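You operate a simulated robot arm through the tools that you are given. There is no shell and no other tool.

You are at the controls of a simulated two-armed robot. One attempt, no reset.

Task
Open the bottom wooden drawer, put the green module from the white desk inside and shut the drawer again. Then take the teal eraser and leave it on the grid print. Do these in the order given.

The check looks at the end state, three seconds after you hand in, the way a careful person would. Anything else that was tipped, shoved, dropped, spilled or broken makes it a failure.

Robot
Two 7-joint arms with fingered hands on one trunk, on a base that moves. Base frame: it is fixed to the floor where the robot stands at the start and does not move with it; the origin is under the middle of the robot, x ahead of it, y to its left, z up. Readings come in mm, rad, newtons and seconds.
The left shoulder is at the start at [132, 185, 1011], the right one opposite. With the tool pointing down near the work surface each hand reaches from about 100 to 760 mm from the robot's upright axis, wherever it stands, measured 20 degrees to its own side. Places, roughly: bottom wooden drawer [-400, -2800, 300]; green module [1500, -3750, 750]; grid print [4000, -1750, 750]; st dr3 [-400, -2700, 200]; teal eraser [2000, 0, 750]. Payload 4 kg a hand.
Tool frame (each hand has its own): the origin (TCP) lies between the finger pads and is the grasp point; the fingertips stand 26 mm ahead of it; z points along the fingers, y is the line along which they close. The gripper opens to 132 mm; its body begins 73 mm behind the TCP. The gripper is a hand of 3 fingers: y runs from the thumb to the fingers, the wrist lies at [0, 0, -224] in the tool frame, and closing takes about 1.5 s.
Orientation is that of the tool frame in the base frame, as a unit quaternion [w, x, y, z]. With the fingers straight down and closing along the base's y, the tool's x points along the base's -x, its y along +y and its z along -z.

Tools
- The arms move only by the tool drive_tool. It takes "left_deltas", "right_deltas" or both (then of equal length, played together; a hand with none holds still); each is a list of rows, each an object of numbers (a shift or turn left out is 0, a gripper value left out holds the last): "tx", "ty", "tz": the shift along the base's x, y, z in mm; "rx", "ry", "rz": the turn, a rotation vector about the base's x, y, z in rad. In form: [{"tx": .., "ty": .., "tz": .., "rx": .., "ry": .., "rz": ..}, ...]. A call has 1 to 20 rows; each row is the pose to reach, as a shift and turn from the pose commanded when the call began. "left_fingers" and "right_fingers" are, for a hand that has rows, the gripper command, from -1 (shut) to 1 (fully open), values between in proportion, set as the call begins (left out, the last holds). Rows are played at 5 a second. More than 50 mm and 0.15 rad between two rows, or a gripper value outside its range, and nothing of the call is played. Where a pose cannot be reached the arm comes as near as it can. A force on the tool above 40 N (or 10 N above the force at the start of the call, whichever is more), or a blocked arm, ends the call early, and 0.2 s more pass. The fingers move at their own pace (about 72 mm/s each) and stop on an object; they squeeze with about 24 N. The grip force told is the motor's: it shows also when the fingers shut on nothing. Time passes only in rows, and 0.2 s behind the last, so rows that repeat a pose let the fingers close. It gives the time, the measured TCP pose, the force on the tool (base axes), the opening and the grip force at its end, in the units of the frame above (readings bear some noise), with the torque about the TCP (base axes, N m) and any sound that the robot's microphone picked up.
- Cameras (640 x 400 px; columns grow to the right, rows downward): "scene" is now at [293.6, 20.4, 1221.6]; the picture's right is [0.20, -0.98, -0.08], its down [-0.65, -0.07, -0.75] and it looks along [0.73, 0.21, -0.65] (base axes); focal length 215 px, centre (320, 200). "left" rides on the left gripper at [-62, 3, -92] in its tool frame; the picture's right is [-0.05, -1.00, 0.00], its down [0.83, -0.04, -0.56] and it looks along [0.56, -0.03, 0.83] (tool axes); focal length 230 px, centre (320, 200). "right" rides on the right gripper at [62, 3, -92] in its tool frame; the picture's right is [-0.05, 1.00, 0.00], its down [-0.83, -0.04, -0.55] and it looks along [-0.55, -0.03, 0.83] (tool axes); focal length 230 px, centre (320, 200). There is no depth. A picture from a camera that has moved, and an enlarged one, comes with that camera's place and axes in the base frame and with its lens.
- camera(camera): a new picture of that camera. The clock stands still meanwhile.
- slide_trunk(by): moves the trunk up (or, below 0, down) by that many mm; the arms and the scene camera ride with it, the base frame stays. It gives what a move gives, with no picture.
- steer(legs): drives the robot by 1 to 6 legs, each [ahead, left, turn to the left] in mm, mm and rad, along the robot's own axes; the way and the turn of a leg run together, so that a leg with both is an arc; at most 1500 mm and 3.142 rad a leg. The arms and the cameras ride along, it lands a little off, and it stops where it bumps. It gives what a move gives.
- curl_fingers(finger1, finger2, thumb_bend, hand): sets how far each is bent, from 0 (flat) to 1 (curled in); at 0.3 the hand is open as for a grip, at 0.7 the pads meet at the TCP. One left out holds its place. A second passes; each finger stops where it meets its share of the squeeze, and holds until it gets a number again. A gripper value or a shape takes the hand back. It gives what a move gives, with no picture; readings hold the bend of each and the force on the fingers (four entries, about 0 where the hand has none), thumb and palm.
- preshape(shape, hand): the hand has 3 fingers and takes this shape, open, in about a second: jaw (thumb against the fingers, like two jaws); tri (thumb and two fingers); tip (a fingertip pinch); poke (one finger out to press); point (the index stretched); flat (the hand flat); cup (the hand cupped); fist (a fist). The gripper value then closes the fingers along that shape, each until it touches; the sizes above hold for jaw. It gives what a move gives, with no picture.
- head_to(pan, tilt): turns the head with the scene camera to pan (to the left, within 1.501 rad either way) and tilt (down, from -0.506 to 1.204), counted from straight ahead of the robot (the tilt from the chest, where the trunk bows). It gives what a move gives.
- zoom(camera, box): a new picture of the part [left, top, right, bottom] of that camera's present view, enlarged. The clock stands still meanwhile.
- close_job(): hands the job in; it is judged then, once.

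Places have to be worked out from the pictures, the camera data and where the tool is seen. Open the grippers and draw the arms clear of the work before you hand the job in, unless the task says otherwise.

The tools are called after "Call:" as a command line: name --argument value ..., lists and objects as JSON in quotes. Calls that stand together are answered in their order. drive_tool: Moves the arms, as the interface text tells. Its arguments: {"type":"object","properties":{"left_deltas":{"type":"array","items":{"type":"object","properties":{"tx":{"type":"number"},"ty":{"type":"number"},"tz":{"type":"number"},"rx":{"type":"number"},"ry":{"type":"number"},"rz":{"type":"number"}}}},"left_fingers":{"type":"number"},"right_deltas":{"type":"array","items":{"type":"object","properties":{"tx":{"type":"number"},"ty":{"type":"number"},"tz":{"type":"number"},"rx":{"type":"number"},"ry":{"type":"number"},"rz":{"type":"number"}}}},"right_fingers":{"type":"number"}},"required":[]} The other tools are called the same way: slide_trunk (by) moves the trunk up or down; preshape (shape, hand) gives the hand a shape; curl_fingers (finger1, finger2, thumb_bend, hand) moves the fingers one by one; steer (legs) drives the base; head_to (pan, tilt) turns the head that bears the scene camera; camera (camera) takes a picture; zoom (camera, box) takes an enlarged picture of a part of a camera's view; close_job () hands the job in.

At the start:

```text
time: 0.0
left_tool_pos: [494.0, 254.3, 556.7]
left_tool_rot: [0.001, 0.0, 1.0, 0.001]
left_wrist_force: [-0.2, 0.3, 0.2]
left_wrist_torque: [-0.01, 0.02, -0.01]
left_width: 132.0
left_grip_force: 0.0
left_shape: jaw
left_bend: [0.3, 0.3, 0.3]
left_finger forces: [0.0, 0.1, 0.1, 0.1, 0.0, 0.0]
right_tool_pos: [608.8, -230.9, 487.9]
right_tool_rot: [-0.001, 0.0, 1.0, 0.0]
right_wrist_force: [0.0, 0.4, -0.5]
right_wrist_torque: [0.02, 0.0, 0.01]
right_width: 132.2
right_grip_force: 0.1
right_shape: jaw
right_bend: [0.3, 0.3, 0.3]
right_finger forces: [0.1, 0.0, 0.0, 0.0, 0.0, 0.0]
trunk travel left (down, up): [-75.0, 387.0]
robot x, y, heading: [1.0, -1.3, 0.003]
head pan, tilt (commanded): [0.22, 0.34]
```

scene: 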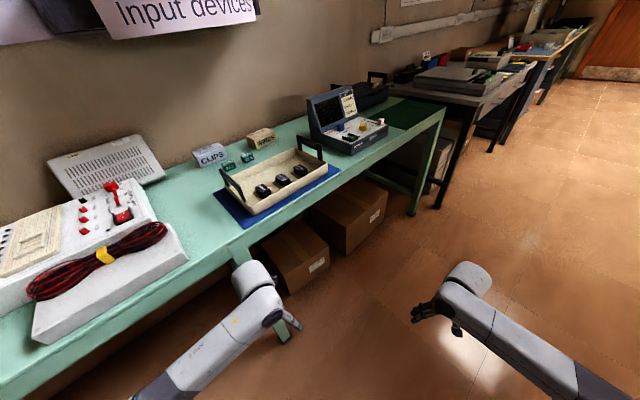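
right: 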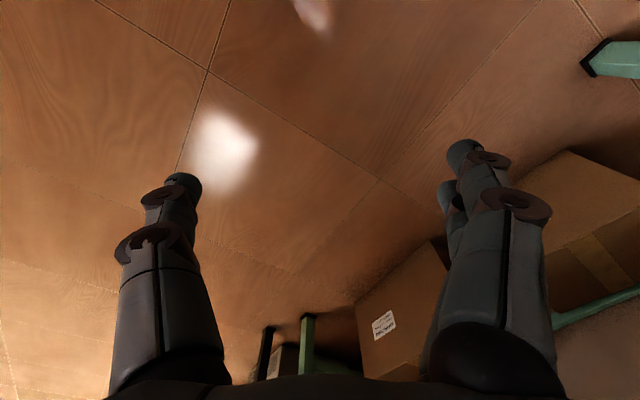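
left: 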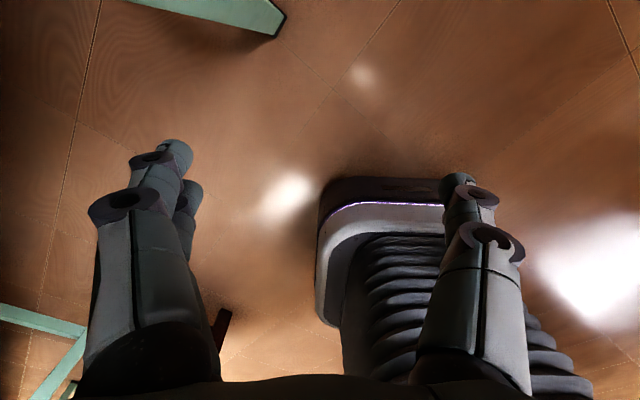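

The start picture shows a green bench ahead with the trays; the drawer and white desk lie to the right and behind. I turn the head to the right first to get an overview.

Call:
head_to --pan -1.0 --tilt 0.2

Call:
camera --camera "scene"

Call:
head_to --pan -1.5 --tilt 0.2

Call:
camera --camera "scene"

```text
time: 1.4
left_tool_pos: [492.6, 252.9, 556.0]
left_tool_rot: [0.001, 0.0, 1.0, 0.0]
left_wrist_force: [0.1, -0.4, -0.1]
left_wrist_torque: [0.01, 0.01, -0.01]
left_width: 131.8
left_grip_force: 0.1
left_shape: jaw
left_bend: [0.3, 0.3, 0.3]
left_finger forces: [0.0, 0.0, 0.1, 0.1, 0.1, 0.0]
right_tool_pos: [609.6, -230.1, 489.1]
right_tool_rot: [0.0, 0.0, 1.0, 0.0]
right_wrist_force: [0.5, -0.2, 0.3]
right_wrist_torque: [0.0, 0.01, -0.01]
right_width: 132.0
right_grip_force: 0.1
right_shape: jaw
right_bend: [0.3, 0.3, 0.3]
right_finger forces: [0.0, 0.0, 0.0, 0.0, 0.0, 0.0]
trunk travel left (down, up): [-75.0, 387.0]
robot x, y, heading: [0.2, -5.1, -0.001]
head pan, tilt (commanded): [-1.0, 0.201]
```

```text
taken
camera scene: at [260.8, -78.3, 1248.8], right [-0.78, -0.54, 0.31], down [-0.46, 0.17, -0.87], along [0.42, -0.82, -0.38], focal length 215 px, centre (320, 200)
```

scene: 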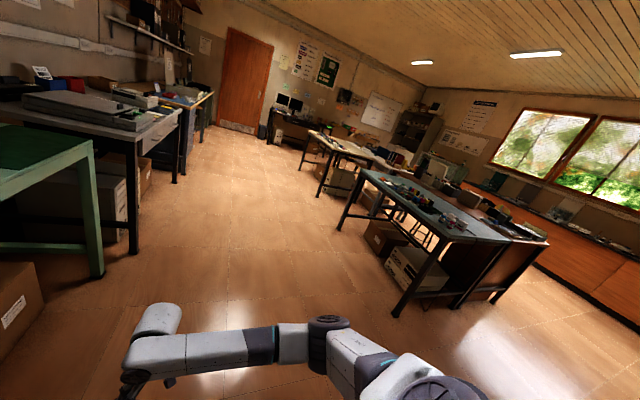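

```text
time: 2.3
left_tool_pos: [492.7, 253.0, 557.2]
left_tool_rot: [0.0, 0.0, 1.0, 0.0]
left_wrist_force: [0.9, 0.3, 0.1]
left_wrist_torque: [0.01, -0.02, 0.02]
left_width: 132.1
left_grip_force: 0.0
left_shape: jaw
left_bend: [0.3, 0.3, 0.3]
left_finger forces: [0.0, 0.1, 0.1, 0.0, 0.1, 0.0]
right_tool_pos: [607.8, -231.4, 488.6]
right_tool_rot: [0.0, 0.0, 1.0, 0.0]
right_wrist_force: [0.4, -0.7, 0.2]
right_wrist_torque: [0.01, 0.03, 0.03]
right_width: 131.8
right_grip_force: 0.0
right_shape: jaw
right_bend: [0.3, 0.3, 0.3]
right_finger forces: [0.0, 0.0, 0.0, 0.0, 0.1, 0.1]
trunk travel left (down, up): [-75.0, 387.0]
robot x, y, heading: [-1.5, 1.8, -0.002]
head pan, tilt (commanded): [-1.499, 0.201]
```

```text
taken
camera scene: at [220.3, -92.8, 1264.9], right [-0.93, -0.07, 0.37], down [-0.38, 0.2, -0.9], along [-0.01, -0.98, -0.21], focal length 215 px, centre (320, 200)
```

scene: 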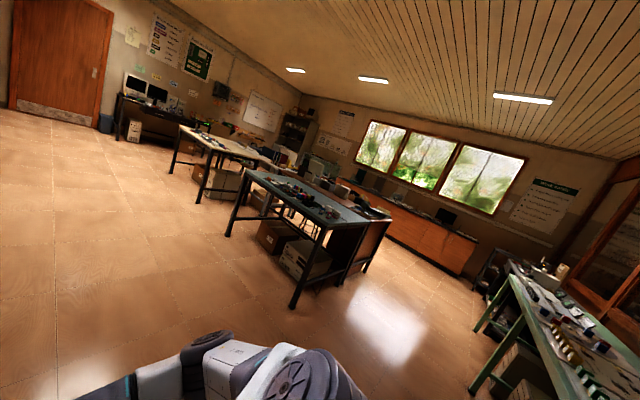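

The overview shows the room with several benches. I zoom in on the drawer cabinet region and the white-topped desks.

Call:
zoom --camera "scene" --box '[220, 150, 440, 310]'

Call:
zoom --camera "scene" --box '[160, 100, 320, 200]'

```text
2.50 times, centred on (330, 230) of scene
camera zoom: at [220.3, -92.8, 1264.9], right [-0.93, -0.07, 0.37], down [-0.38, 0.2, -0.9], along [-0.01, -0.98, -0.21], focal length 537 px, centre (295, 125)
```

zoom: 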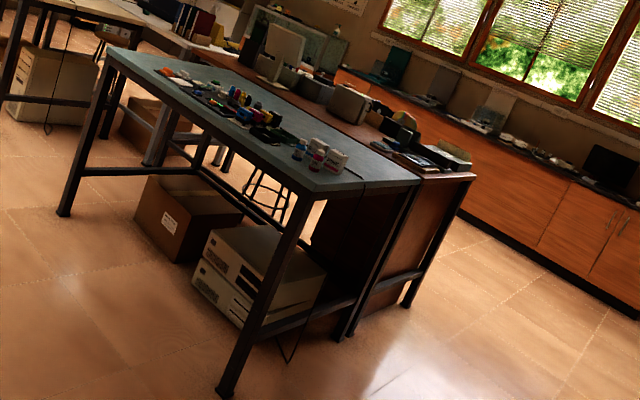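

```text
4.00 times, centred on (240, 150) of scene
camera zoom: at [220.3, -92.8, 1264.9], right [-0.93, -0.07, 0.37], down [-0.38, 0.2, -0.9], along [-0.01, -0.98, -0.21], focal length 860 px, centre (640, 400)
```

zoom: 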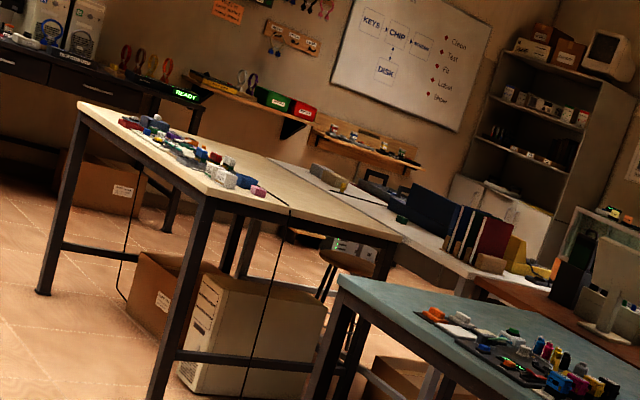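

The island of joined tables holds a wooden cabinet under the brown desk; its face isn't visible yet. I look toward the left and the forward bench as well for the eraser and grid print before driving.

Call:
head_to --pan -0.2 --tilt 0.1

Call:
camera --camera "scene"

Call:
zoom --camera "scene" --box '[160, 100, 480, 300]'

Call:
head_to --pan 0.2 --tilt 0.1

Call:
zoom --camera "scene" --box '[300, 100, 500, 225]'

```text
time: 3.8
left_tool_pos: [493.9, 253.7, 555.0]
left_tool_rot: [0.001, 0.0, 1.0, 0.001]
left_wrist_force: [0.3, 0.3, 0.0]
left_wrist_torque: [0.01, 0.04, 0.01]
left_width: 132.3
left_grip_force: 0.2
left_shape: jaw
left_bend: [0.3, 0.3, 0.3]
left_finger forces: [0.0, 0.0, 0.0, 0.0, 0.0, 0.1]
right_tool_pos: [608.5, -231.5, 489.3]
right_tool_rot: [0.0, 0.0, 1.0, 0.0]
right_wrist_force: [0.4, 0.7, 0.6]
right_wrist_torque: [0.0, -0.01, -0.01]
right_width: 131.7
right_grip_force: 0.0
right_shape: jaw
right_bend: [0.3, 0.3, 0.3]
right_finger forces: [0.0, 0.0, 0.0, 0.0, 0.0, 0.1]
trunk travel left (down, up): [-75.0, 387.0]
robot x, y, heading: [-0.5, 0.4, -0.005]
head pan, tilt (commanded): [-0.201, 0.099]
```

```text
taken
camera scene: at [301.2, -18.3, 1242.7], right [-0.19, -0.98, 0.07], down [-0.46, 0.02, -0.89], along [0.87, -0.2, -0.45], focal length 215 px, centre (320, 200)
```

scene: 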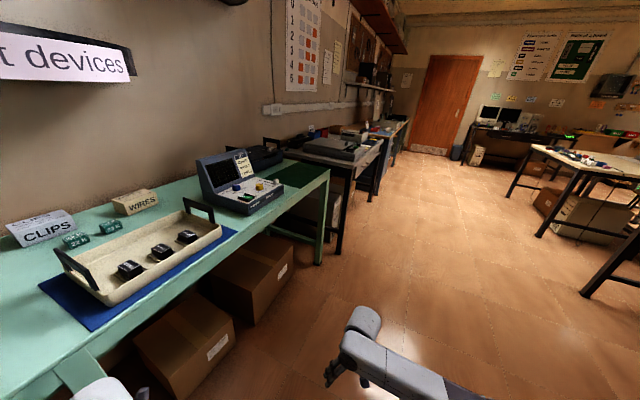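

```text
2.00 times, centred on (320, 200) of scene
camera zoom: at [301.2, -18.3, 1242.7], right [-0.19, -0.98, 0.07], down [-0.46, 0.02, -0.89], along [0.87, -0.2, -0.45], focal length 430 px, centre (320, 200)
```

zoom: 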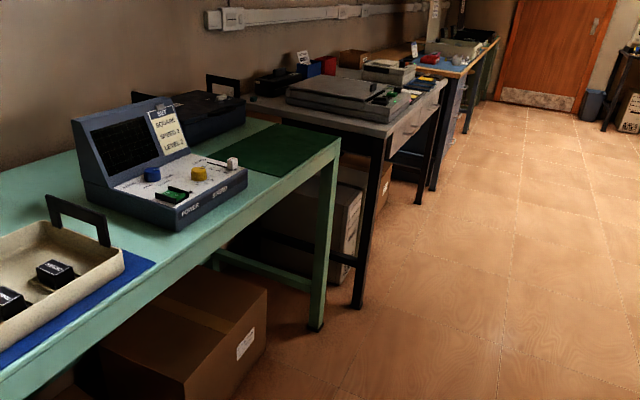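

```text
time: 4.7
left_tool_pos: [493.6, 253.9, 555.9]
left_tool_rot: [0.001, 0.0, 1.0, 0.0]
left_wrist_force: [-0.8, -0.4, -0.2]
left_wrist_torque: [0.01, -0.01, -0.02]
left_width: 132.0
left_grip_force: 0.1
left_shape: jaw
left_bend: [0.3, 0.3, 0.3]
left_finger forces: [0.1, 0.1, 0.0, 0.0, 0.0, 0.0]
right_tool_pos: [609.0, -230.6, 487.8]
right_tool_rot: [0.0, 0.0, 1.0, 0.0]
right_wrist_force: [-0.6, -0.3, 0.0]
right_wrist_torque: [-0.02, 0.0, 0.03]
right_width: 131.8
right_grip_force: 0.1
right_shape: jaw
right_bend: [0.3, 0.3, 0.3]
right_finger forces: [0.1, 0.0, 0.1, 0.0, 0.0, 0.0]
trunk travel left (down, up): [-75.0, 387.0]
robot x, y, heading: [1.3, -1.8, 0.0]
head pan, tilt (commanded): [0.201, 0.099]
```

```text
3.20 times, centred on (400, 162) of scene
camera zoom: at [301.3, 18.4, 1242.7], right [0.18, -0.98, -0.07], down [-0.46, -0.02, -0.89], along [0.87, 0.2, -0.45], focal length 688 px, centre (64, 320)
```

zoom: 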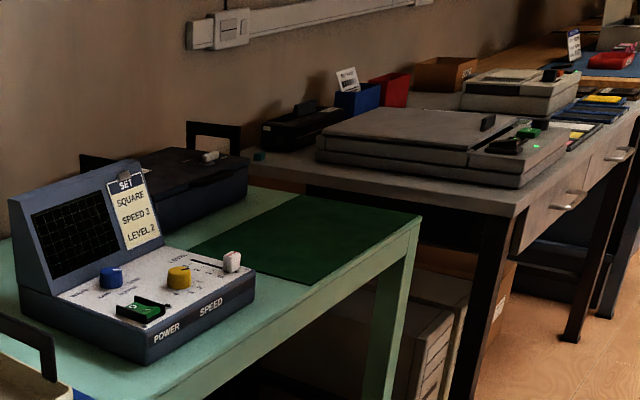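

The room is turned about -35° against the base frame: benches run along roughly (0.82,-0.57), and the wooden cabinet seems to sit at the near end of the island with its drawers facing the window aisle. I turn right in place to face down the aisle and look again.

Call:
steer --legs '[[0, 0, -1.1], [0, 0, -1.08]]'

Call:
head_to --pan 0.0 --tilt 0.1

Call:
camera --camera "scene"

```text
time: 10.6
left_tool_pos: [-87.2, -548.1, 555.4]
left_tool_rot: [0.0, 0.893, 0.451, -0.001]
left_wrist_force: [1.7, -0.1, -0.6]
left_wrist_torque: [-0.01, 0.0, -0.01]
left_width: 131.8
left_grip_force: 0.1
left_shape: jaw
left_bend: [0.3, 0.3, 0.3]
left_finger forces: [0.1, 0.0, 0.0, 0.0, 0.0, 0.1]
right_tool_pos: [-546.9, -354.0, 489.3]
right_tool_rot: [0.0, 0.892, 0.451, 0.0]
right_wrist_force: [-0.8, 0.1, 0.0]
right_wrist_torque: [-0.01, -0.02, 0.01]
right_width: 131.7
right_grip_force: 0.0
right_shape: jaw
right_bend: [0.3, 0.3, 0.3]
right_finger forces: [0.1, 0.1, 0.0, 0.0, 0.0, 0.0]
trunk travel left (down, up): [-75.0, 387.0]
robot x, y, heading: [1.8, -0.8, -2.209]
head pan, tilt (commanded): [0.201, 0.099]
```

```text
time: 11.4
left_tool_pos: [-87.9, -548.4, 555.8]
left_tool_rot: [0.0, 0.892, 0.451, 0.0]
left_wrist_force: [1.0, 0.6, -0.3]
left_wrist_torque: [0.01, 0.0, -0.02]
left_width: 131.7
left_grip_force: 0.0
left_shape: jaw
left_bend: [0.3, 0.3, 0.3]
left_finger forces: [0.0, 0.0, 0.0, 0.0, 0.0, 0.0]
right_tool_pos: [-547.0, -354.2, 489.0]
right_tool_rot: [0.0, 0.892, 0.451, 0.0]
right_wrist_force: [-0.8, 0.1, -1.0]
right_wrist_torque: [-0.01, 0.01, 0.0]
right_width: 131.9
right_grip_force: 0.0
right_shape: jaw
right_bend: [0.3, 0.3, 0.3]
right_finger forces: [0.1, 0.0, 0.1, 0.0, 0.1, 0.0]
trunk travel left (down, up): [-75.0, 387.0]
robot x, y, heading: [-1.9, -0.2, -2.213]
head pan, tilt (commanded): [0.0, 0.099]
```

```text
taken
camera scene: at [-177.1, -242.5, 1242.1], right [-0.81, 0.59, 0.0], down [0.27, 0.37, -0.89], along [-0.53, -0.71, -0.46], focal length 215 px, centre (320, 200)
```

scene: 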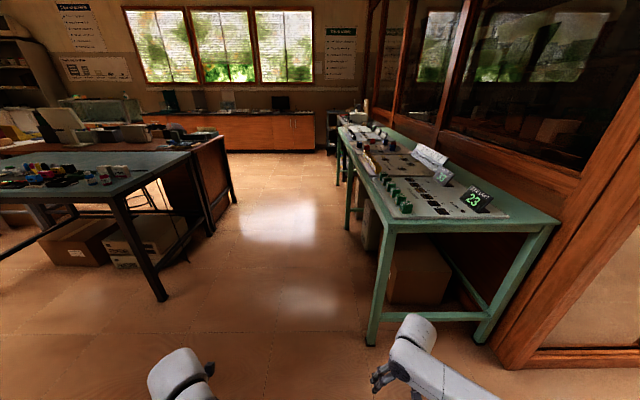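

Now I look straight down the aisle: the free lane runs between the green bench on the right and the island on the left, about 1.3 m wide and centred about 350 mm to my left. I shift left and drive down the aisle, then check the cabinet.

Call:
steer --legs '[[0, 340, 0], [1500, 0, 0], [1000, 0, 0]]'

Call:
head_to --pan 0.9 --tilt 0.3

Call:
camera --camera "scene"

```text
time: 25.1
left_tool_pos: [-1205.7, -2734.2, 556.2]
left_tool_rot: [0.0, 0.89, 0.456, 0.0]
left_wrist_force: [0.0, 0.8, 0.6]
left_wrist_torque: [0.02, 0.0, 0.03]
left_width: 132.0
left_grip_force: 0.0
left_shape: jaw
left_bend: [0.3, 0.3, 0.3]
left_finger forces: [0.0, 0.0, 0.0, 0.0, 0.0, 0.0]
right_tool_pos: [-1668.6, -2544.8, 489.0]
right_tool_rot: [0.0, 0.89, 0.456, -0.001]
right_wrist_force: [0.9, 0.0, -0.7]
right_wrist_torque: [-0.01, 0.01, 0.0]
right_width: 131.9
right_grip_force: 0.1
right_shape: jaw
right_bend: [0.3, 0.3, 0.3]
right_finger forces: [0.0, 0.0, 0.1, 0.1, 0.1, 0.0]
trunk travel left (down, up): [-75.0, 387.0]
robot x, y, heading: [-1121.4, -2186.4, -2.198]
head pan, tilt (commanded): [0.0, 0.099]
```

```text
time: 26.3
left_tool_pos: [-1206.6, -2734.2, 555.4]
left_tool_rot: [-0.001, 0.89, 0.456, 0.0]
left_wrist_force: [0.3, -0.2, 1.1]
left_wrist_torque: [-0.03, -0.03, 0.0]
left_width: 131.9
left_grip_force: 0.0
left_shape: jaw
left_bend: [0.3, 0.3, 0.3]
left_finger forces: [0.0, 0.1, 0.0, 0.1, 0.0, 0.0]
right_tool_pos: [-1668.7, -2545.5, 488.0]
right_tool_rot: [0.001, 0.89, 0.456, -0.001]
right_wrist_force: [-0.9, 0.1, 0.1]
right_wrist_torque: [-0.01, 0.03, 0.02]
right_width: 131.9
right_grip_force: 0.0
right_shape: jaw
right_bend: [0.3, 0.3, 0.3]
right_finger forces: [0.0, 0.1, 0.1, 0.1, 0.0, 0.1]
trunk travel left (down, up): [-75.0, 387.0]
robot x, y, heading: [-1127.5, -2185.4, -2.194]
head pan, tilt (commanded): [0.901, 0.3]
```

```text
taken
camera scene: at [-1217.3, -2441.3, 1237.3], right [-0.93, -0.23, -0.29], down [0.12, 0.56, -0.82], along [0.35, -0.8, -0.49], focal length 215 px, centre (320, 200)
```

scene: 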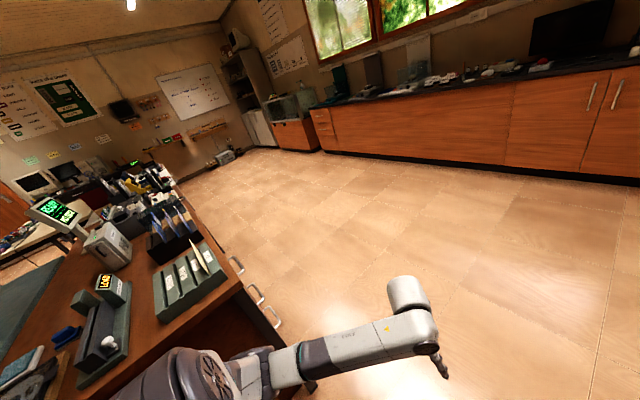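

The three drawer handles are visible on the window-facing side of the brown desk. I drive on past the desk end, sidestep left in front of it, and turn round to face the drawers.

Call:
steer --legs '[[1350, 0, 0], [0, 850, 0], [0, 0, 1.57], [0, 0, 1.57]]'

Call:
head_to --pan 0.0 --tilt 0.5

Call:
camera --camera "scene"

```text
time: 44.5
left_tool_pos: [-1155.0, -3196.2, 555.2]
left_tool_rot: [0.001, -0.446, 0.895, 0.001]
left_wrist_force: [-0.4, -0.6, 0.4]
left_wrist_torque: [0.01, -0.01, -0.01]
left_width: 132.1
left_grip_force: 0.1
left_shape: jaw
left_bend: [0.3, 0.3, 0.3]
left_finger forces: [0.1, 0.1, 0.0, 0.0, 0.0, 0.0]
right_tool_pos: [-698.4, -3397.1, 489.3]
right_tool_rot: [0.0, -0.446, 0.895, 0.0]
right_wrist_force: [0.0, 0.6, -0.7]
right_wrist_torque: [0.0, -0.01, 0.01]
right_width: 132.1
right_grip_force: 0.1
right_shape: jaw
right_bend: [0.3, 0.3, 0.3]
right_finger forces: [0.0, 0.0, 0.0, 0.0, 0.0, 0.0]
trunk travel left (down, up): [-75.0, 387.0]
robot x, y, heading: [-1247.8, -3741.8, 0.923]
head pan, tilt (commanded): [0.901, 0.3]
```

```text
time: 45.7
left_tool_pos: [-1155.1, -3197.3, 555.2]
left_tool_rot: [0.001, -0.446, 0.895, 0.0]
left_wrist_force: [-0.5, -0.6, 1.1]
left_wrist_torque: [0.0, -0.02, -0.01]
left_width: 131.9
left_grip_force: 0.0
left_shape: jaw
left_bend: [0.3, 0.3, 0.3]
left_finger forces: [0.0, 0.0, 0.0, 0.0, 0.0, 0.1]
right_tool_pos: [-697.8, -3397.2, 487.8]
right_tool_rot: [0.0, -0.446, 0.895, 0.0]
right_wrist_force: [-0.1, -0.9, 0.4]
right_wrist_torque: [-0.01, 0.0, 0.0]
right_width: 132.1
right_grip_force: 0.3
right_shape: jaw
right_bend: [0.3, 0.3, 0.3]
right_finger forces: [0.0, 0.1, 0.0, 0.0, 0.1, 0.1]
trunk travel left (down, up): [-75.0, 387.0]
robot x, y, heading: [-1247.3, -3742.9, 0.925]
head pan, tilt (commanded): [0.0, 0.499]
```

```text
taken
camera scene: at [-1075.1, -3514.8, 1208.0], right [0.8, -0.6, 0.0], down [-0.46, -0.61, -0.64], along [0.38, 0.51, -0.77], focal length 215 px, centre (320, 200)
```

scene: 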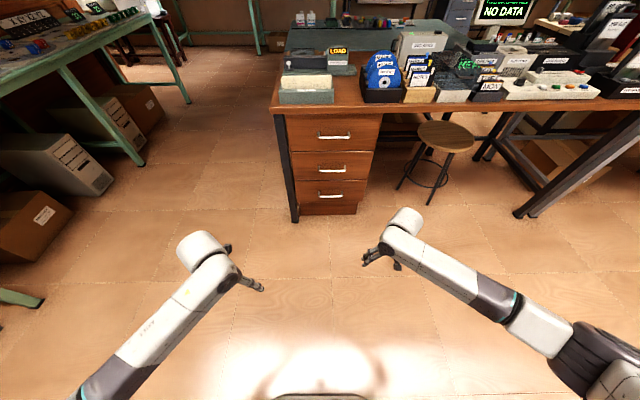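

The drawer unit is directly ahead with three bow handles. I zoom in to see the handle geometry.

Call:
zoom --camera "scene" --box '[260, 90, 420, 230]'

```text
2.86 times, centred on (340, 160) of scene
camera zoom: at [-1075.1, -3514.8, 1208.0], right [0.8, -0.6, 0.0], down [-0.46, -0.61, -0.64], along [0.38, 0.51, -0.77], focal length 614 px, centre (263, 314)
```

zoom: 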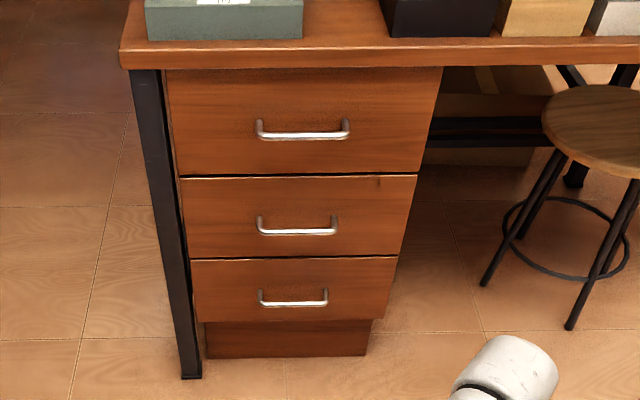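

The bottom handle sits at about 1.1 m ahead, 60 mm to my right and z≈280, so I lower the trunk. I then turn the right hand so its fingers close vertically for the horizontal bar.

Call:
slide_trunk --by -75

Call:
drive_tool --right_deltas '[{"rz": -0.143}, {"rz": -0.286}, {"rz": -0.429}, {"rz": -0.572}, {"rz": -0.715}, {"rz": -0.858}, {"rz": -1.0}, {"rz": -1.143}, {"rz": -1.286}, {"rz": -1.429}, {"rz": -1.571}]'

```text
time: 46.8
left_tool_pos: [-1155.7, -3195.9, 483.3]
left_tool_rot: [0.001, -0.447, 0.895, 0.0]
left_wrist_force: [1.0, -1.4, 0.0]
left_wrist_torque: [0.01, -0.01, 0.01]
left_width: 131.8
left_grip_force: 0.1
left_shape: jaw
left_bend: [0.3, 0.3, 0.3]
left_finger forces: [0.0, 0.0, 0.1, 0.0, 0.1, 0.1]
right_tool_pos: [-698.3, -3396.9, 416.5]
right_tool_rot: [0.001, -0.446, 0.895, -0.001]
right_wrist_force: [0.5, -0.6, 0.4]
right_wrist_torque: [0.0, -0.01, 0.03]
right_width: 132.0
right_grip_force: 0.0
right_shape: jaw
right_bend: [0.3, 0.3, 0.3]
right_finger forces: [0.0, 0.1, 0.0, 0.1, 0.0, 0.0]
trunk travel left (down, up): [0.0, 462.0]
robot x, y, heading: [-1251.4, -3743.8, 0.92]
head pan, tilt (commanded): [0.0, 0.499]
```

```text
time: 49.2
left_tool_pos: [-1154.7, -3196.2, 480.8]
left_tool_rot: [0.0, -0.446, 0.895, 0.0]
left_wrist_force: [-0.3, -0.4, -0.3]
left_wrist_torque: [-0.03, 0.03, 0.0]
left_width: 131.9
left_grip_force: 0.0
left_shape: jaw
left_bend: [0.3, 0.3, 0.3]
left_finger forces: [0.0, 0.0, 0.1, 0.0, 0.0, 0.0]
right_tool_pos: [-699.4, -3398.3, 413.4]
right_tool_rot: [-0.001, 0.318, 0.948, 0.0]
right_wrist_force: [-0.1, 1.0, -0.2]
right_wrist_torque: [-0.01, -0.01, -0.03]
right_width: 132.1
right_grip_force: 0.0
right_shape: jaw
right_bend: [0.3, 0.3, 0.3]
right_finger forces: [0.0, 0.1, 0.1, 0.1, 0.1, 0.1]
trunk travel left (down, up): [0.0, 462.0]
robot x, y, heading: [-1249.0, -3746.6, 0.926]
head pan, tilt (commanded): [0.0, 0.499]
```

The yaw is done. Now I pitch the hand up 45° so the fingers point forward and down, and bring it inward and lower.

Call:
drive_tool --right_deltas '[{"tx": -13, "ty": 3, "tz": -12, "rx": 0.092, "ry": -0.069}, {"tx": -26, "ty": 6, "tz": -24, "rx": 0.184, "ry": -0.138}, {"tx": -39, "ty": 9, "tz": -36, "rx": 0.276, "ry": -0.207}, {"tx": -52, "ty": 12, "tz": -48, "rx": 0.368, "ry": -0.276}, {"tx": -65, "ty": 14, "tz": -60, "rx": 0.46, "ry": -0.345}, {"tx": -78, "ty": 16, "tz": -72, "rx": 0.552, "ry": -0.414}, {"tx": -88, "ty": 16, "tz": -83, "rx": 0.627, "ry": -0.473}]'

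Call:
camera --camera "scene"

Call:
camera --camera "right"

```text
time: 50.8
left_tool_pos: [-1155.4, -3195.7, 480.7]
left_tool_rot: [0.0, -0.446, 0.895, 0.0]
left_wrist_force: [0.2, -0.2, -0.7]
left_wrist_torque: [0.01, -0.02, -0.03]
left_width: 131.5
left_grip_force: 0.0
left_shape: jaw
left_bend: [0.3, 0.3, 0.3]
left_finger forces: [0.0, 0.1, 0.0, 0.0, 0.0, 0.1]
right_tool_pos: [-785.3, -3381.2, 331.1]
right_tool_rot: [0.121, 0.293, 0.876, 0.363]
right_wrist_force: [0.2, -0.4, 0.0]
right_wrist_torque: [0.0, 0.02, 0.01]
right_width: 131.8
right_grip_force: 0.1
right_shape: jaw
right_bend: [0.3, 0.3, 0.3]
right_finger forces: [0.0, 0.1, 0.0, 0.1, 0.0, 0.0]
trunk travel left (down, up): [0.0, 462.0]
robot x, y, heading: [-1249.5, -3744.7, 0.93]
head pan, tilt (commanded): [0.0, 0.499]
```

```text
taken
camera scene: at [-1030.4, -3455.6, 1078.2], right [0.8, -0.6, 0.0], down [-0.52, -0.69, -0.51], along [0.31, 0.41, -0.86], focal length 215 px, centre (320, 200)
```

scene: 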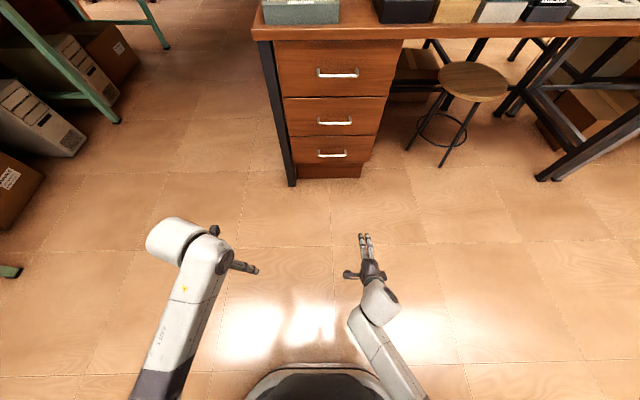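

```text
taken
camera right: at [-873.8, -3393.6, 397.8], right [0.47, 0.53, 0.71], down [0.41, -0.84, 0.36], along [0.78, 0.12, -0.61], focal length 230 px, centre (320, 200)
```

right: 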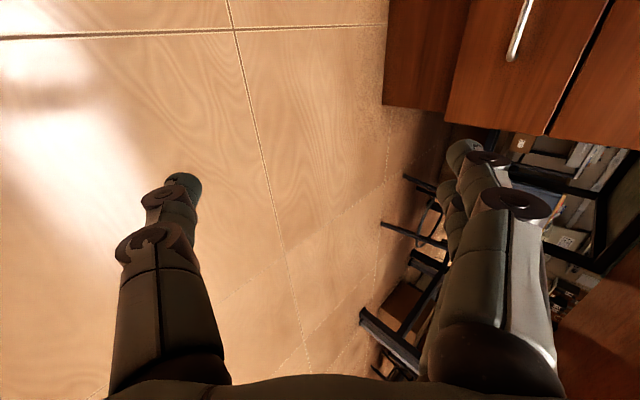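

The hand is now oriented. I zoom on the drawer from this lower viewpoint to triangulate the bottom handle.

Call:
zoom --camera "scene" --box '[270, 60, 430, 200]'

```text
2.86 times, centred on (350, 130) of scene
camera zoom: at [-1030.4, -3455.6, 1078.2], right [0.8, -0.6, 0.0], down [-0.52, -0.69, -0.51], along [0.31, 0.41, -0.86], focal length 614 px, centre (234, 400)
```

zoom: 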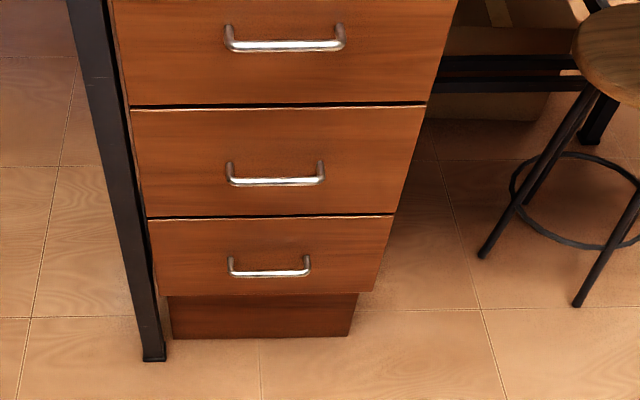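

Depth from the head camera is weak but the face is at about 1.13 m ahead and the handle roughly 60 mm right, z≈280. I drive closer (370 ahead, 90 left) so the hand camera can see the handle well.

Call:
steer --legs '[[0, 92, 0.01], [350, 0, 0]]'

Call:
camera --camera "right"

Call:
camera --camera "scene"

```text
time: 53.8
left_tool_pos: [-1029.0, -2855.7, 480.6]
left_tool_rot: [-0.001, -0.454, 0.891, 0.001]
left_wrist_force: [-0.4, 0.7, 0.5]
left_wrist_torque: [0.01, 0.0, -0.01]
left_width: 131.7
left_grip_force: 0.1
left_shape: jaw
left_bend: [0.3, 0.3, 0.3]
left_finger forces: [0.0, 0.0, 0.0, 0.0, 0.0, 0.0]
right_tool_pos: [-657.7, -3034.5, 330.6]
right_tool_rot: [0.118, 0.285, 0.879, 0.363]
right_wrist_force: [0.0, 0.5, 1.0]
right_wrist_torque: [0.03, 0.03, -0.01]
right_width: 132.0
right_grip_force: 0.1
right_shape: jaw
right_bend: [0.3, 0.3, 0.3]
right_finger forces: [0.1, 0.0, 0.0, 0.1, 0.1, 0.0]
trunk travel left (down, up): [0.0, 462.0]
robot x, y, heading: [-1116.5, -3406.3, 0.945]
head pan, tilt (commanded): [0.0, 0.499]
```

```text
taken
camera right: at [-745.3, -3047.9, 397.5], right [0.46, 0.54, 0.7], down [0.42, -0.83, 0.36], along [0.78, 0.13, -0.61], focal length 230 px, centre (320, 200)
```

right: 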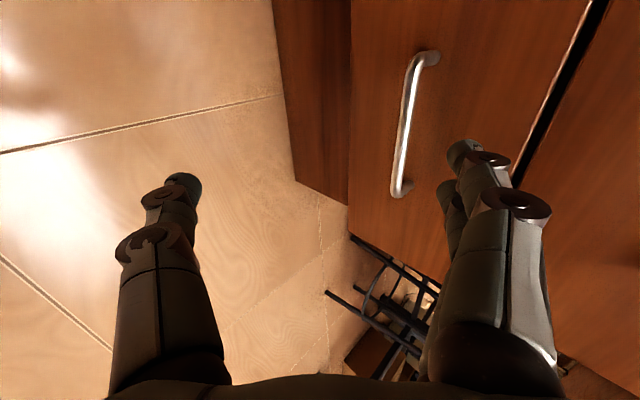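

```text
taken
camera scene: at [-900.7, -3112.4, 1077.9], right [0.81, -0.59, 0.0], down [-0.51, -0.7, -0.51], along [0.3, 0.41, -0.86], focal length 215 px, centre (320, 200)
```

scene: 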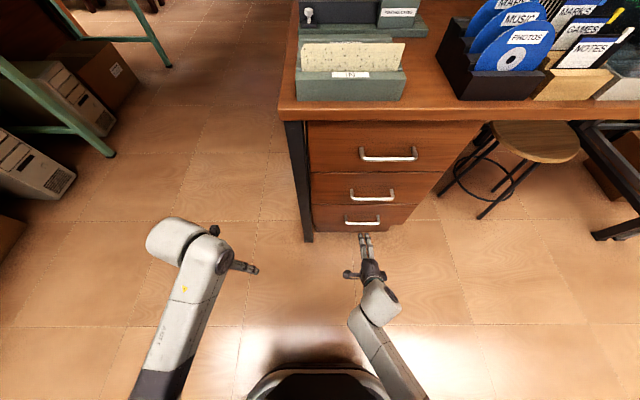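

The hand camera now shows the bottom handle clearly. I zoom in to pick out its bar ends precisely.

Call:
zoom --camera "right" --box '[340, 20, 500, 220]'

```text
2.00 times, centred on (420, 120) of right
camera zoom: at [-745.3, -3047.9, 397.5], right [0.46, 0.54, 0.7], down [0.42, -0.83, 0.36], along [0.78, 0.13, -0.61], focal length 460 px, centre (120, 360)
```

zoom: 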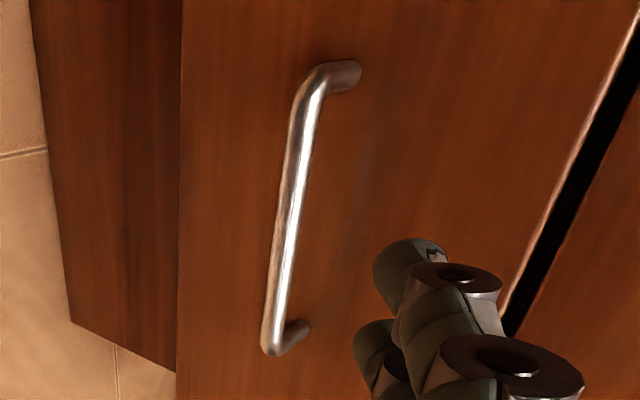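

The bar runs about 104–242 mm right of me, roughly 155 mm ahead of the TCP at z≈293, with about 40 mm behind it. I flatten the hand's pitch to about 22°, narrow the opening to 50 mm and align sideways.

Call:
drive_tool --right_deltas '[{"tx": 5, "ty": -4, "tz": -4, "rx": 0.108, "ry": -0.078}, {"tx": 10, "ty": -8, "tz": -8, "rx": 0.216, "ry": -0.156}, {"tx": 15, "ty": -11, "tz": -12, "rx": 0.324, "ry": -0.234}, {"tx": 15, "ty": -11, "tz": -12, "rx": 0.324, "ry": -0.234}, {"tx": 15, "ty": -11, "tz": -12, "rx": 0.324, "ry": -0.234}]' --right_fingers -0.24

Call:
camera --camera "right"

```text
time: 55.0
left_tool_pos: [-1029.6, -2857.4, 480.5]
left_tool_rot: [0.0, -0.454, 0.891, 0.0]
left_wrist_force: [-0.7, -0.2, 0.1]
left_wrist_torque: [-0.03, 0.0, -0.01]
left_width: 132.1
left_grip_force: 0.1
left_shape: jaw
left_bend: [0.3, 0.3, 0.3]
left_finger forces: [0.0, 0.0, 0.0, 0.1, 0.0, 0.0]
right_tool_pos: [-645.4, -3045.0, 316.9]
right_tool_rot: [0.171, 0.257, 0.79, 0.53]
right_wrist_force: [0.0, -0.1, 0.3]
right_wrist_torque: [0.02, 0.01, 0.01]
right_width: 50.6
right_grip_force: 0.1
right_shape: jaw
right_bend: [0.73, 0.73, 0.7]
right_finger forces: [0.0, 0.1, 0.0, 0.0, 0.0, 0.0]
right hand out of reach, approached as far as the arm can: row 2, 3
trunk travel left (down, up): [0.0, 462.0]
robot x, y, heading: [-1116.9, -3405.9, 0.944]
head pan, tilt (commanded): [0.0, 0.499]
```

```text
taken
camera right: at [-744.9, -3075.8, 354.8], right [0.26, 0.27, 0.92], down [0.36, -0.92, 0.17], along [0.89, 0.29, -0.34], focal length 230 px, centre (320, 200)
```

right: 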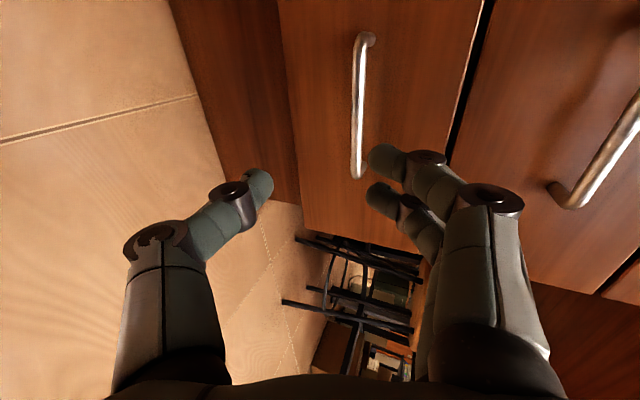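

The arm reached that pose but says it's at its reach limit, so the base must come closer. I zoom the hand view to triangulate the bar again from this new viewpoint.

Call:
zoom --camera "right" --box '[290, 10, 450, 210]'

```text
2.00 times, centred on (370, 110) of right
camera zoom: at [-744.9, -3075.8, 354.8], right [0.26, 0.27, 0.92], down [0.36, -0.92, 0.17], along [0.89, 0.29, -0.34], focal length 460 px, centre (220, 380)
```

zoom: 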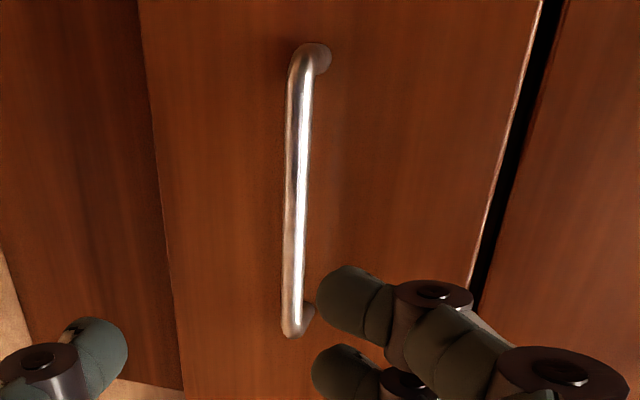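

Triangulation puts the bar at fwd 716, right 168, z 297 in robot terms, i.e. base point (-560, -2924, 297). I pull both hands back, then move the base ahead about 219 mm so the grasp falls within comfortable reach.

Call:
drive_tool --right_deltas '[{"tx": -26, "ty": -36, "tz": 2}, {"tx": -52, "ty": -72, "tz": 4}, {"tx": -78, "ty": -108, "tz": 5}]' --left_deltas '[{"tx": -20, "ty": -27}, {"tx": -40, "ty": -54}, {"tx": -59, "ty": -81}]'

Call:
steer --legs '[[210, 0, 0]]'

Call:
camera --camera "right"

Call:
camera --camera "scene"

```text
time: 55.8
left_tool_pos: [-1089.6, -2939.8, 482.6]
left_tool_rot: [0.0, -0.454, 0.891, 0.0]
left_wrist_force: [0.0, 0.1, 0.7]
left_wrist_torque: [0.03, 0.0, -0.01]
left_width: 131.8
left_grip_force: 0.0
left_shape: jaw
left_bend: [0.3, 0.3, 0.3]
left_finger forces: [0.1, 0.1, 0.0, 0.0, 0.1, 0.0]
right_tool_pos: [-725.9, -3152.9, 325.0]
right_tool_rot: [0.172, 0.258, 0.788, 0.531]
right_wrist_force: [0.4, 0.8, -1.0]
right_wrist_torque: [-0.01, 0.0, -0.03]
right_width: 50.7
right_grip_force: 0.1
right_shape: jaw
right_bend: [0.73, 0.73, 0.7]
right_finger forces: [0.0, 0.0, 0.0, 0.0, 0.0, 0.1]
trunk travel left (down, up): [0.0, 462.0]
robot x, y, heading: [-1112.8, -3406.5, 0.944]
head pan, tilt (commanded): [0.0, 0.499]
```

```text
time: 57.5
left_tool_pos: [-965.0, -2766.8, 482.5]
left_tool_rot: [0.0, -0.453, 0.892, -0.001]
left_wrist_force: [0.1, 0.5, -0.5]
left_wrist_torque: [0.0, 0.02, 0.01]
left_width: 131.9
left_grip_force: 0.0
left_shape: jaw
left_bend: [0.3, 0.3, 0.3]
left_finger forces: [0.1, 0.0, 0.1, 0.0, 0.1, 0.0]
right_tool_pos: [-599.8, -2980.3, 322.6]
right_tool_rot: [0.172, 0.257, 0.79, 0.53]
right_wrist_force: [0.4, 0.4, -1.6]
right_wrist_torque: [0.04, 0.0, 0.0]
right_width: 50.5
right_grip_force: 0.1
right_shape: jaw
right_bend: [0.73, 0.73, 0.7]
right_finger forces: [0.1, 0.1, 0.1, 0.0, 0.1, 0.1]
trunk travel left (down, up): [0.0, 462.0]
robot x, y, heading: [-992.4, -3232.3, 0.943]
head pan, tilt (commanded): [0.0, 0.499]
```

```text
taken
camera right: at [-699.5, -3011.3, 360.1], right [0.27, 0.27, 0.92], down [0.36, -0.92, 0.17], along [0.89, 0.29, -0.34], focal length 230 px, centre (320, 200)
```

right: 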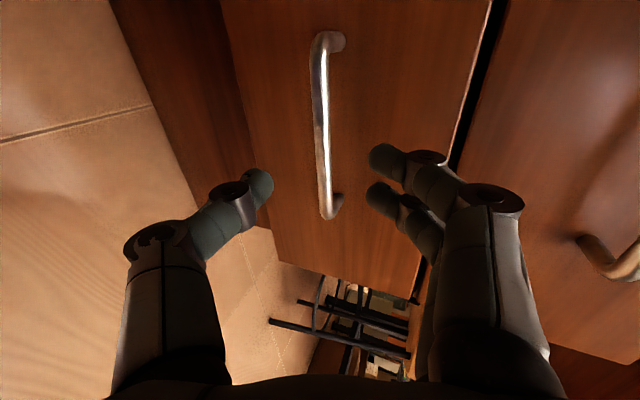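

```text
taken
camera scene: at [-774.7, -2939.6, 1077.9], right [0.81, -0.59, 0.0], down [-0.51, -0.7, -0.51], along [0.3, 0.41, -0.86], focal length 215 px, centre (320, 200)
```

scene: 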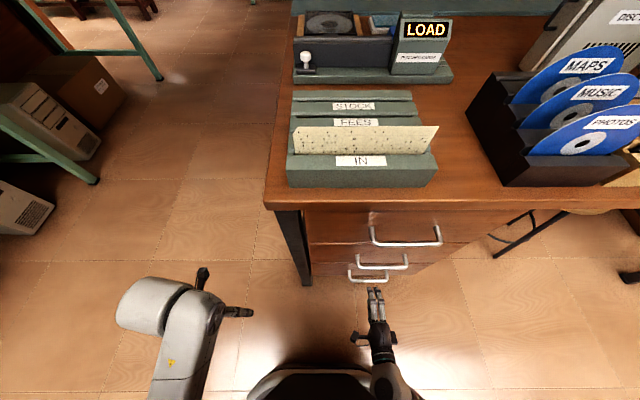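

The base moved as planned and the bar again triangulates to 61 mm ahead and 23 mm below of the TCP path. I advance along the finger axis onto the bar with narrow opening.

Call:
drive_tool --right_deltas '[{"tx": 9, "ty": 13, "tz": -6}, {"tx": 17, "ty": 25, "tz": -11}, {"tx": 26, "ty": 38, "tz": -17}, {"tx": 30, "ty": 45, "tz": -20}, {"tx": 34, "ty": 51, "tz": -22.6}]'

Call:
camera --camera "right"

```text
time: 58.7
left_tool_pos: [-965.0, -2768.0, 482.5]
left_tool_rot: [0.0, -0.453, 0.891, 0.0]
left_wrist_force: [-0.3, -1.0, 0.0]
left_wrist_torque: [0.02, 0.01, -0.02]
left_width: 131.9
left_grip_force: 0.1
left_shape: jaw
left_bend: [0.3, 0.3, 0.3]
left_finger forces: [0.1, 0.0, 0.0, 0.0, 0.0, 0.0]
right_tool_pos: [-566.4, -2928.5, 298.2]
right_tool_rot: [0.172, 0.257, 0.789, 0.531]
right_wrist_force: [-0.2, 0.7, 0.4]
right_wrist_torque: [0.0, 0.04, 0.0]
right_width: 50.6
right_grip_force: 0.1
right_shape: jaw
right_bend: [0.73, 0.73, 0.7]
right_finger forces: [0.0, 0.0, 0.0, 0.0, 0.0, 0.0]
trunk travel left (down, up): [0.0, 462.0]
robot x, y, heading: [-987.7, -3229.7, 0.938]
head pan, tilt (commanded): [0.0, 0.499]
```

```text
taken
camera right: at [-665.7, -2960.3, 336.2], right [0.27, 0.27, 0.92], down [0.36, -0.92, 0.17], along [0.89, 0.29, -0.34], focal length 230 px, centre (320, 200)
```

right: 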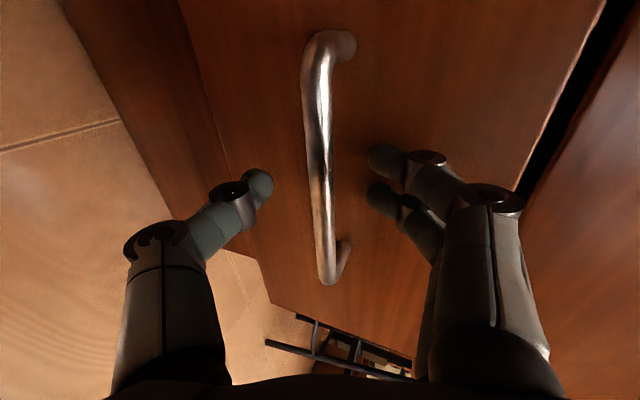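

The bar lies between thumb and fingers, just ahead of the TCP. I close the hand on it.

Call:
drive_tool --right_deltas '[{"tx": 0}, {"tx": 0}, {"tx": 0}, {"tx": 0}, {"tx": 0}, {"tx": 0}, {"tx": 0}, {"tx": 0}]' --right_fingers -1

Call:
camera --camera "right"

```text
time: 60.5
left_tool_pos: [-964.5, -2768.2, 482.0]
left_tool_rot: [0.0, -0.453, 0.892, -0.001]
left_wrist_force: [-0.6, 0.2, -0.1]
left_wrist_torque: [0.01, 0.01, -0.01]
left_width: 131.7
left_grip_force: 0.2
left_shape: jaw
left_bend: [0.3, 0.3, 0.3]
left_finger forces: [0.0, 0.0, 0.1, 0.1, 0.1, 0.0]
right_tool_pos: [-566.5, -2929.3, 299.5]
right_tool_rot: [0.171, 0.257, 0.79, 0.53]
right_wrist_force: [-0.5, 0.1, -5.9]
right_wrist_torque: [-0.02, 0.0, -0.02]
right_width: 0.0
right_grip_force: 23.9
right_shape: jaw
right_bend: [0.67, 0.67, 0.72]
right_finger forces: [0.0, 0.0, 0.1, 0.0, 21.3, 0.1]
trunk travel left (down, up): [0.0, 462.0]
robot x, y, heading: [-990.1, -3229.4, 0.939]
head pan, tilt (commanded): [0.0, 0.499]
```

```text
taken
camera right: at [-665.7, -2960.4, 336.0], right [0.27, 0.27, 0.92], down [0.36, -0.92, 0.17], along [0.89, 0.29, -0.34], focal length 230 px, centre (320, 200)
```

right: 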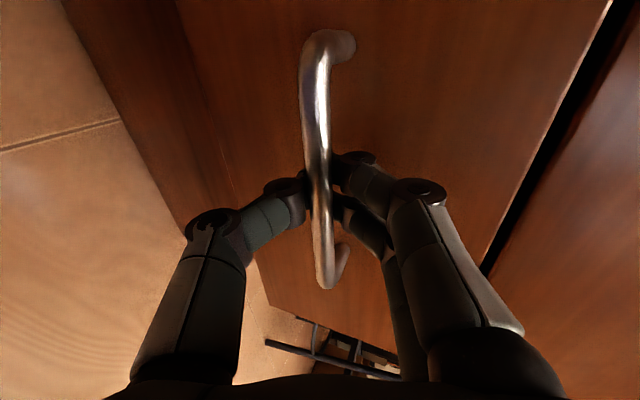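

The fingers have closed around the bar with about 24 N. I zoom in to check whether it's held or hooked before pulling.

Call:
zoom --camera "right" --box '[220, 100, 420, 300]'

```text
2.00 times, centred on (320, 200) of right
camera zoom: at [-665.7, -2960.4, 336.0], right [0.27, 0.27, 0.92], down [0.36, -0.92, 0.17], along [0.89, 0.29, -0.34], focal length 460 px, centre (320, 200)
```

zoom: 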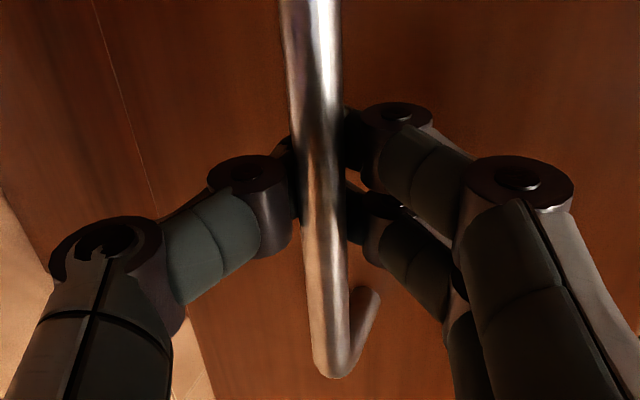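

The fingertips hook behind the bar from both sides, good for pulling. I test with a small arm pull straight back.

Call:
drive_tool --right_deltas '[{"tx": -6, "ty": -8}, {"tx": -12, "ty": -16}, {"tx": -18, "ty": -24}, {"tx": -24, "ty": -32}, {"tx": -30, "ty": -40}, {"tx": -36, "ty": -48}]'

Call:
camera --camera "scene"

```text
time: 61.9
left_tool_pos: [-963.5, -2767.0, 482.6]
left_tool_rot: [-0.001, -0.453, 0.891, 0.0]
left_wrist_force: [0.1, -1.1, -0.9]
left_wrist_torque: [0.0, 0.0, 0.01]
left_width: 131.9
left_grip_force: 0.0
left_shape: jaw
left_bend: [0.3, 0.3, 0.3]
left_finger forces: [0.1, 0.1, 0.1, 0.0, 0.1, 0.0]
right_tool_pos: [-601.9, -2976.7, 299.7]
right_tool_rot: [0.172, 0.257, 0.789, 0.531]
right_wrist_force: [3.1, -2.6, -12.9]
right_wrist_torque: [-0.05, 0.03, -0.03]
right_width: 0.2
right_grip_force: 23.7
right_shape: jaw
right_bend: [0.67, 0.67, 0.72]
right_finger forces: [0.0, 0.0, 0.1, 0.0, 25.6, 0.1]
trunk travel left (down, up): [0.0, 462.0]
robot x, y, heading: [-989.4, -3231.2, 0.94]
head pan, tilt (commanded): [0.0, 0.499]
```

```text
taken
camera scene: at [-774.4, -2939.9, 1077.9], right [0.81, -0.59, 0.0], down [-0.51, -0.7, -0.51], along [0.3, 0.41, -0.86], focal length 215 px, centre (320, 200)
```

scene: 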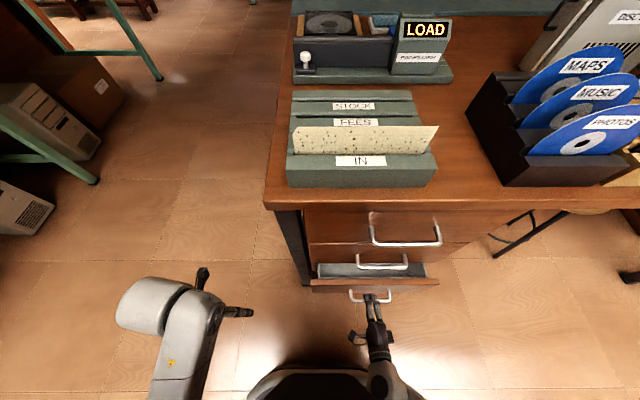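

The drawer is following. I continue opening by driving the base straight back about 200 mm.

Call:
steer --legs '[[-100, 0, 0], [-100, 0, 0]]'

Call:
camera --camera "scene"

Call:
camera --camera "right"

```text
time: 63.8
left_tool_pos: [-1080.9, -2927.7, 482.5]
left_tool_rot: [-0.001, -0.452, 0.892, 0.0]
left_wrist_force: [0.0, -0.4, -0.9]
left_wrist_torque: [-0.01, -0.01, -0.05]
left_width: 132.2
left_grip_force: 0.1
left_shape: jaw
left_bend: [0.3, 0.3, 0.3]
left_finger forces: [0.0, 0.1, 0.0, 0.1, 0.0, 0.0]
right_tool_pos: [-718.3, -3138.6, 299.6]
right_tool_rot: [0.173, 0.258, 0.788, 0.531]
right_wrist_force: [5.8, -3.2, -11.0]
right_wrist_torque: [0.0, 0.0, -0.03]
right_width: 0.0
right_grip_force: 23.9
right_shape: jaw
right_bend: [0.67, 0.67, 0.72]
right_finger forces: [0.0, 0.1, 0.0, 0.0, 25.1, 0.0]
trunk travel left (down, up): [0.0, 462.0]
robot x, y, heading: [-1104.5, -3393.7, 0.941]
head pan, tilt (commanded): [0.0, 0.499]
```

```text
taken
camera scene: at [-891.2, -3101.3, 1078.3], right [0.81, -0.59, 0.0], down [-0.51, -0.69, -0.51], along [0.3, 0.41, -0.86], focal length 215 px, centre (320, 200)
```

scene: 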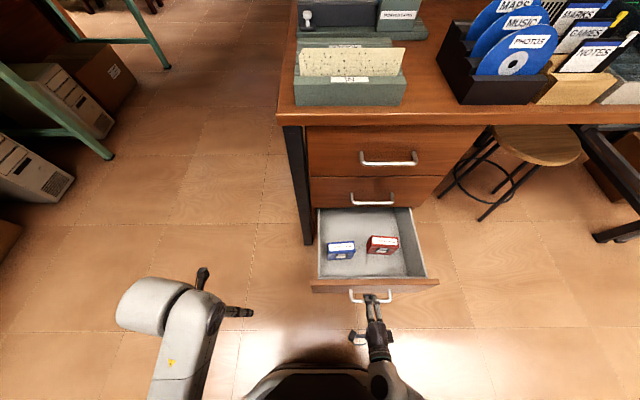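

```text
taken
camera right: at [-817.9, -3169.5, 337.4], right [0.27, 0.27, 0.92], down [0.36, -0.92, 0.17], along [0.9, 0.29, -0.34], focal length 230 px, centre (320, 200)
```

right: 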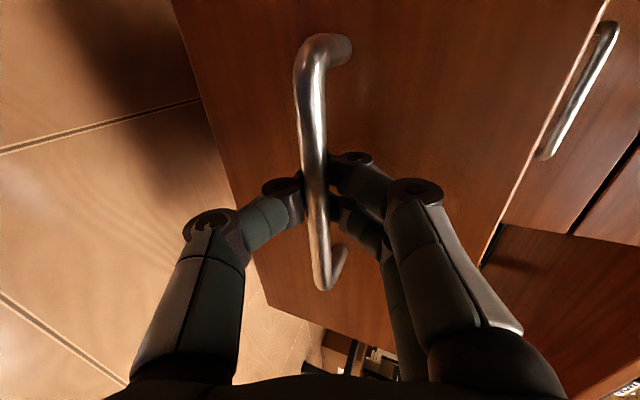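

The drawer is open about 26 cm, showing a blue and a red module inside with free space behind them. I release the handle and back the hand away along the finger axis.

Call:
drive_tool --right_deltas '[{"tx": 0}, {"tx": 0}, {"tx": 0}, {"tx": 0}, {"tx": 0}, {"tx": 0}]' --right_fingers 0.0

Call:
camera --camera "right"

```text
time: 65.2
left_tool_pos: [-1080.5, -2928.1, 482.7]
left_tool_rot: [0.0, -0.452, 0.892, 0.0]
left_wrist_force: [0.5, 0.5, 0.2]
left_wrist_torque: [0.02, -0.03, -0.01]
left_width: 132.1
left_grip_force: 0.1
left_shape: jaw
left_bend: [0.3, 0.3, 0.3]
left_finger forces: [0.0, 0.0, 0.0, 0.0, 0.0, 0.1]
right_tool_pos: [-718.4, -3137.8, 300.2]
right_tool_rot: [0.173, 0.258, 0.789, 0.53]
right_wrist_force: [0.8, -0.4, -0.2]
right_wrist_torque: [0.03, 0.02, -0.02]
right_width: 65.2
right_grip_force: 0.0
right_shape: jaw
right_bend: [0.73, 0.73, 0.7]
right_finger forces: [0.0, 0.0, 0.0, 0.0, 0.0, 0.1]
trunk travel left (down, up): [0.0, 462.0]
robot x, y, heading: [-1104.2, -3392.2, 0.938]
head pan, tilt (commanded): [0.0, 0.499]
```

```text
taken
camera right: at [-818.0, -3169.4, 337.4], right [0.27, 0.27, 0.92], down [0.36, -0.92, 0.17], along [0.9, 0.29, -0.34], focal length 230 px, centre (320, 200)
```

right: 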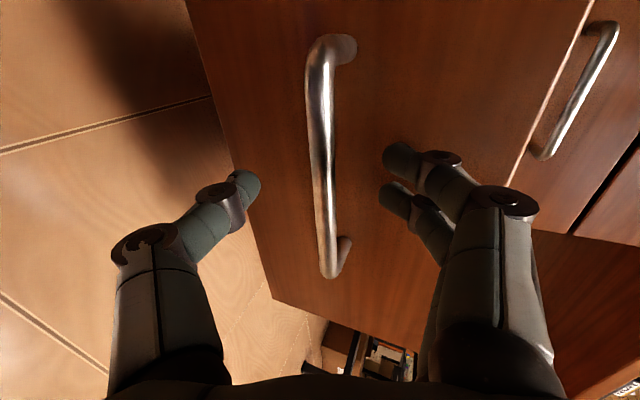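

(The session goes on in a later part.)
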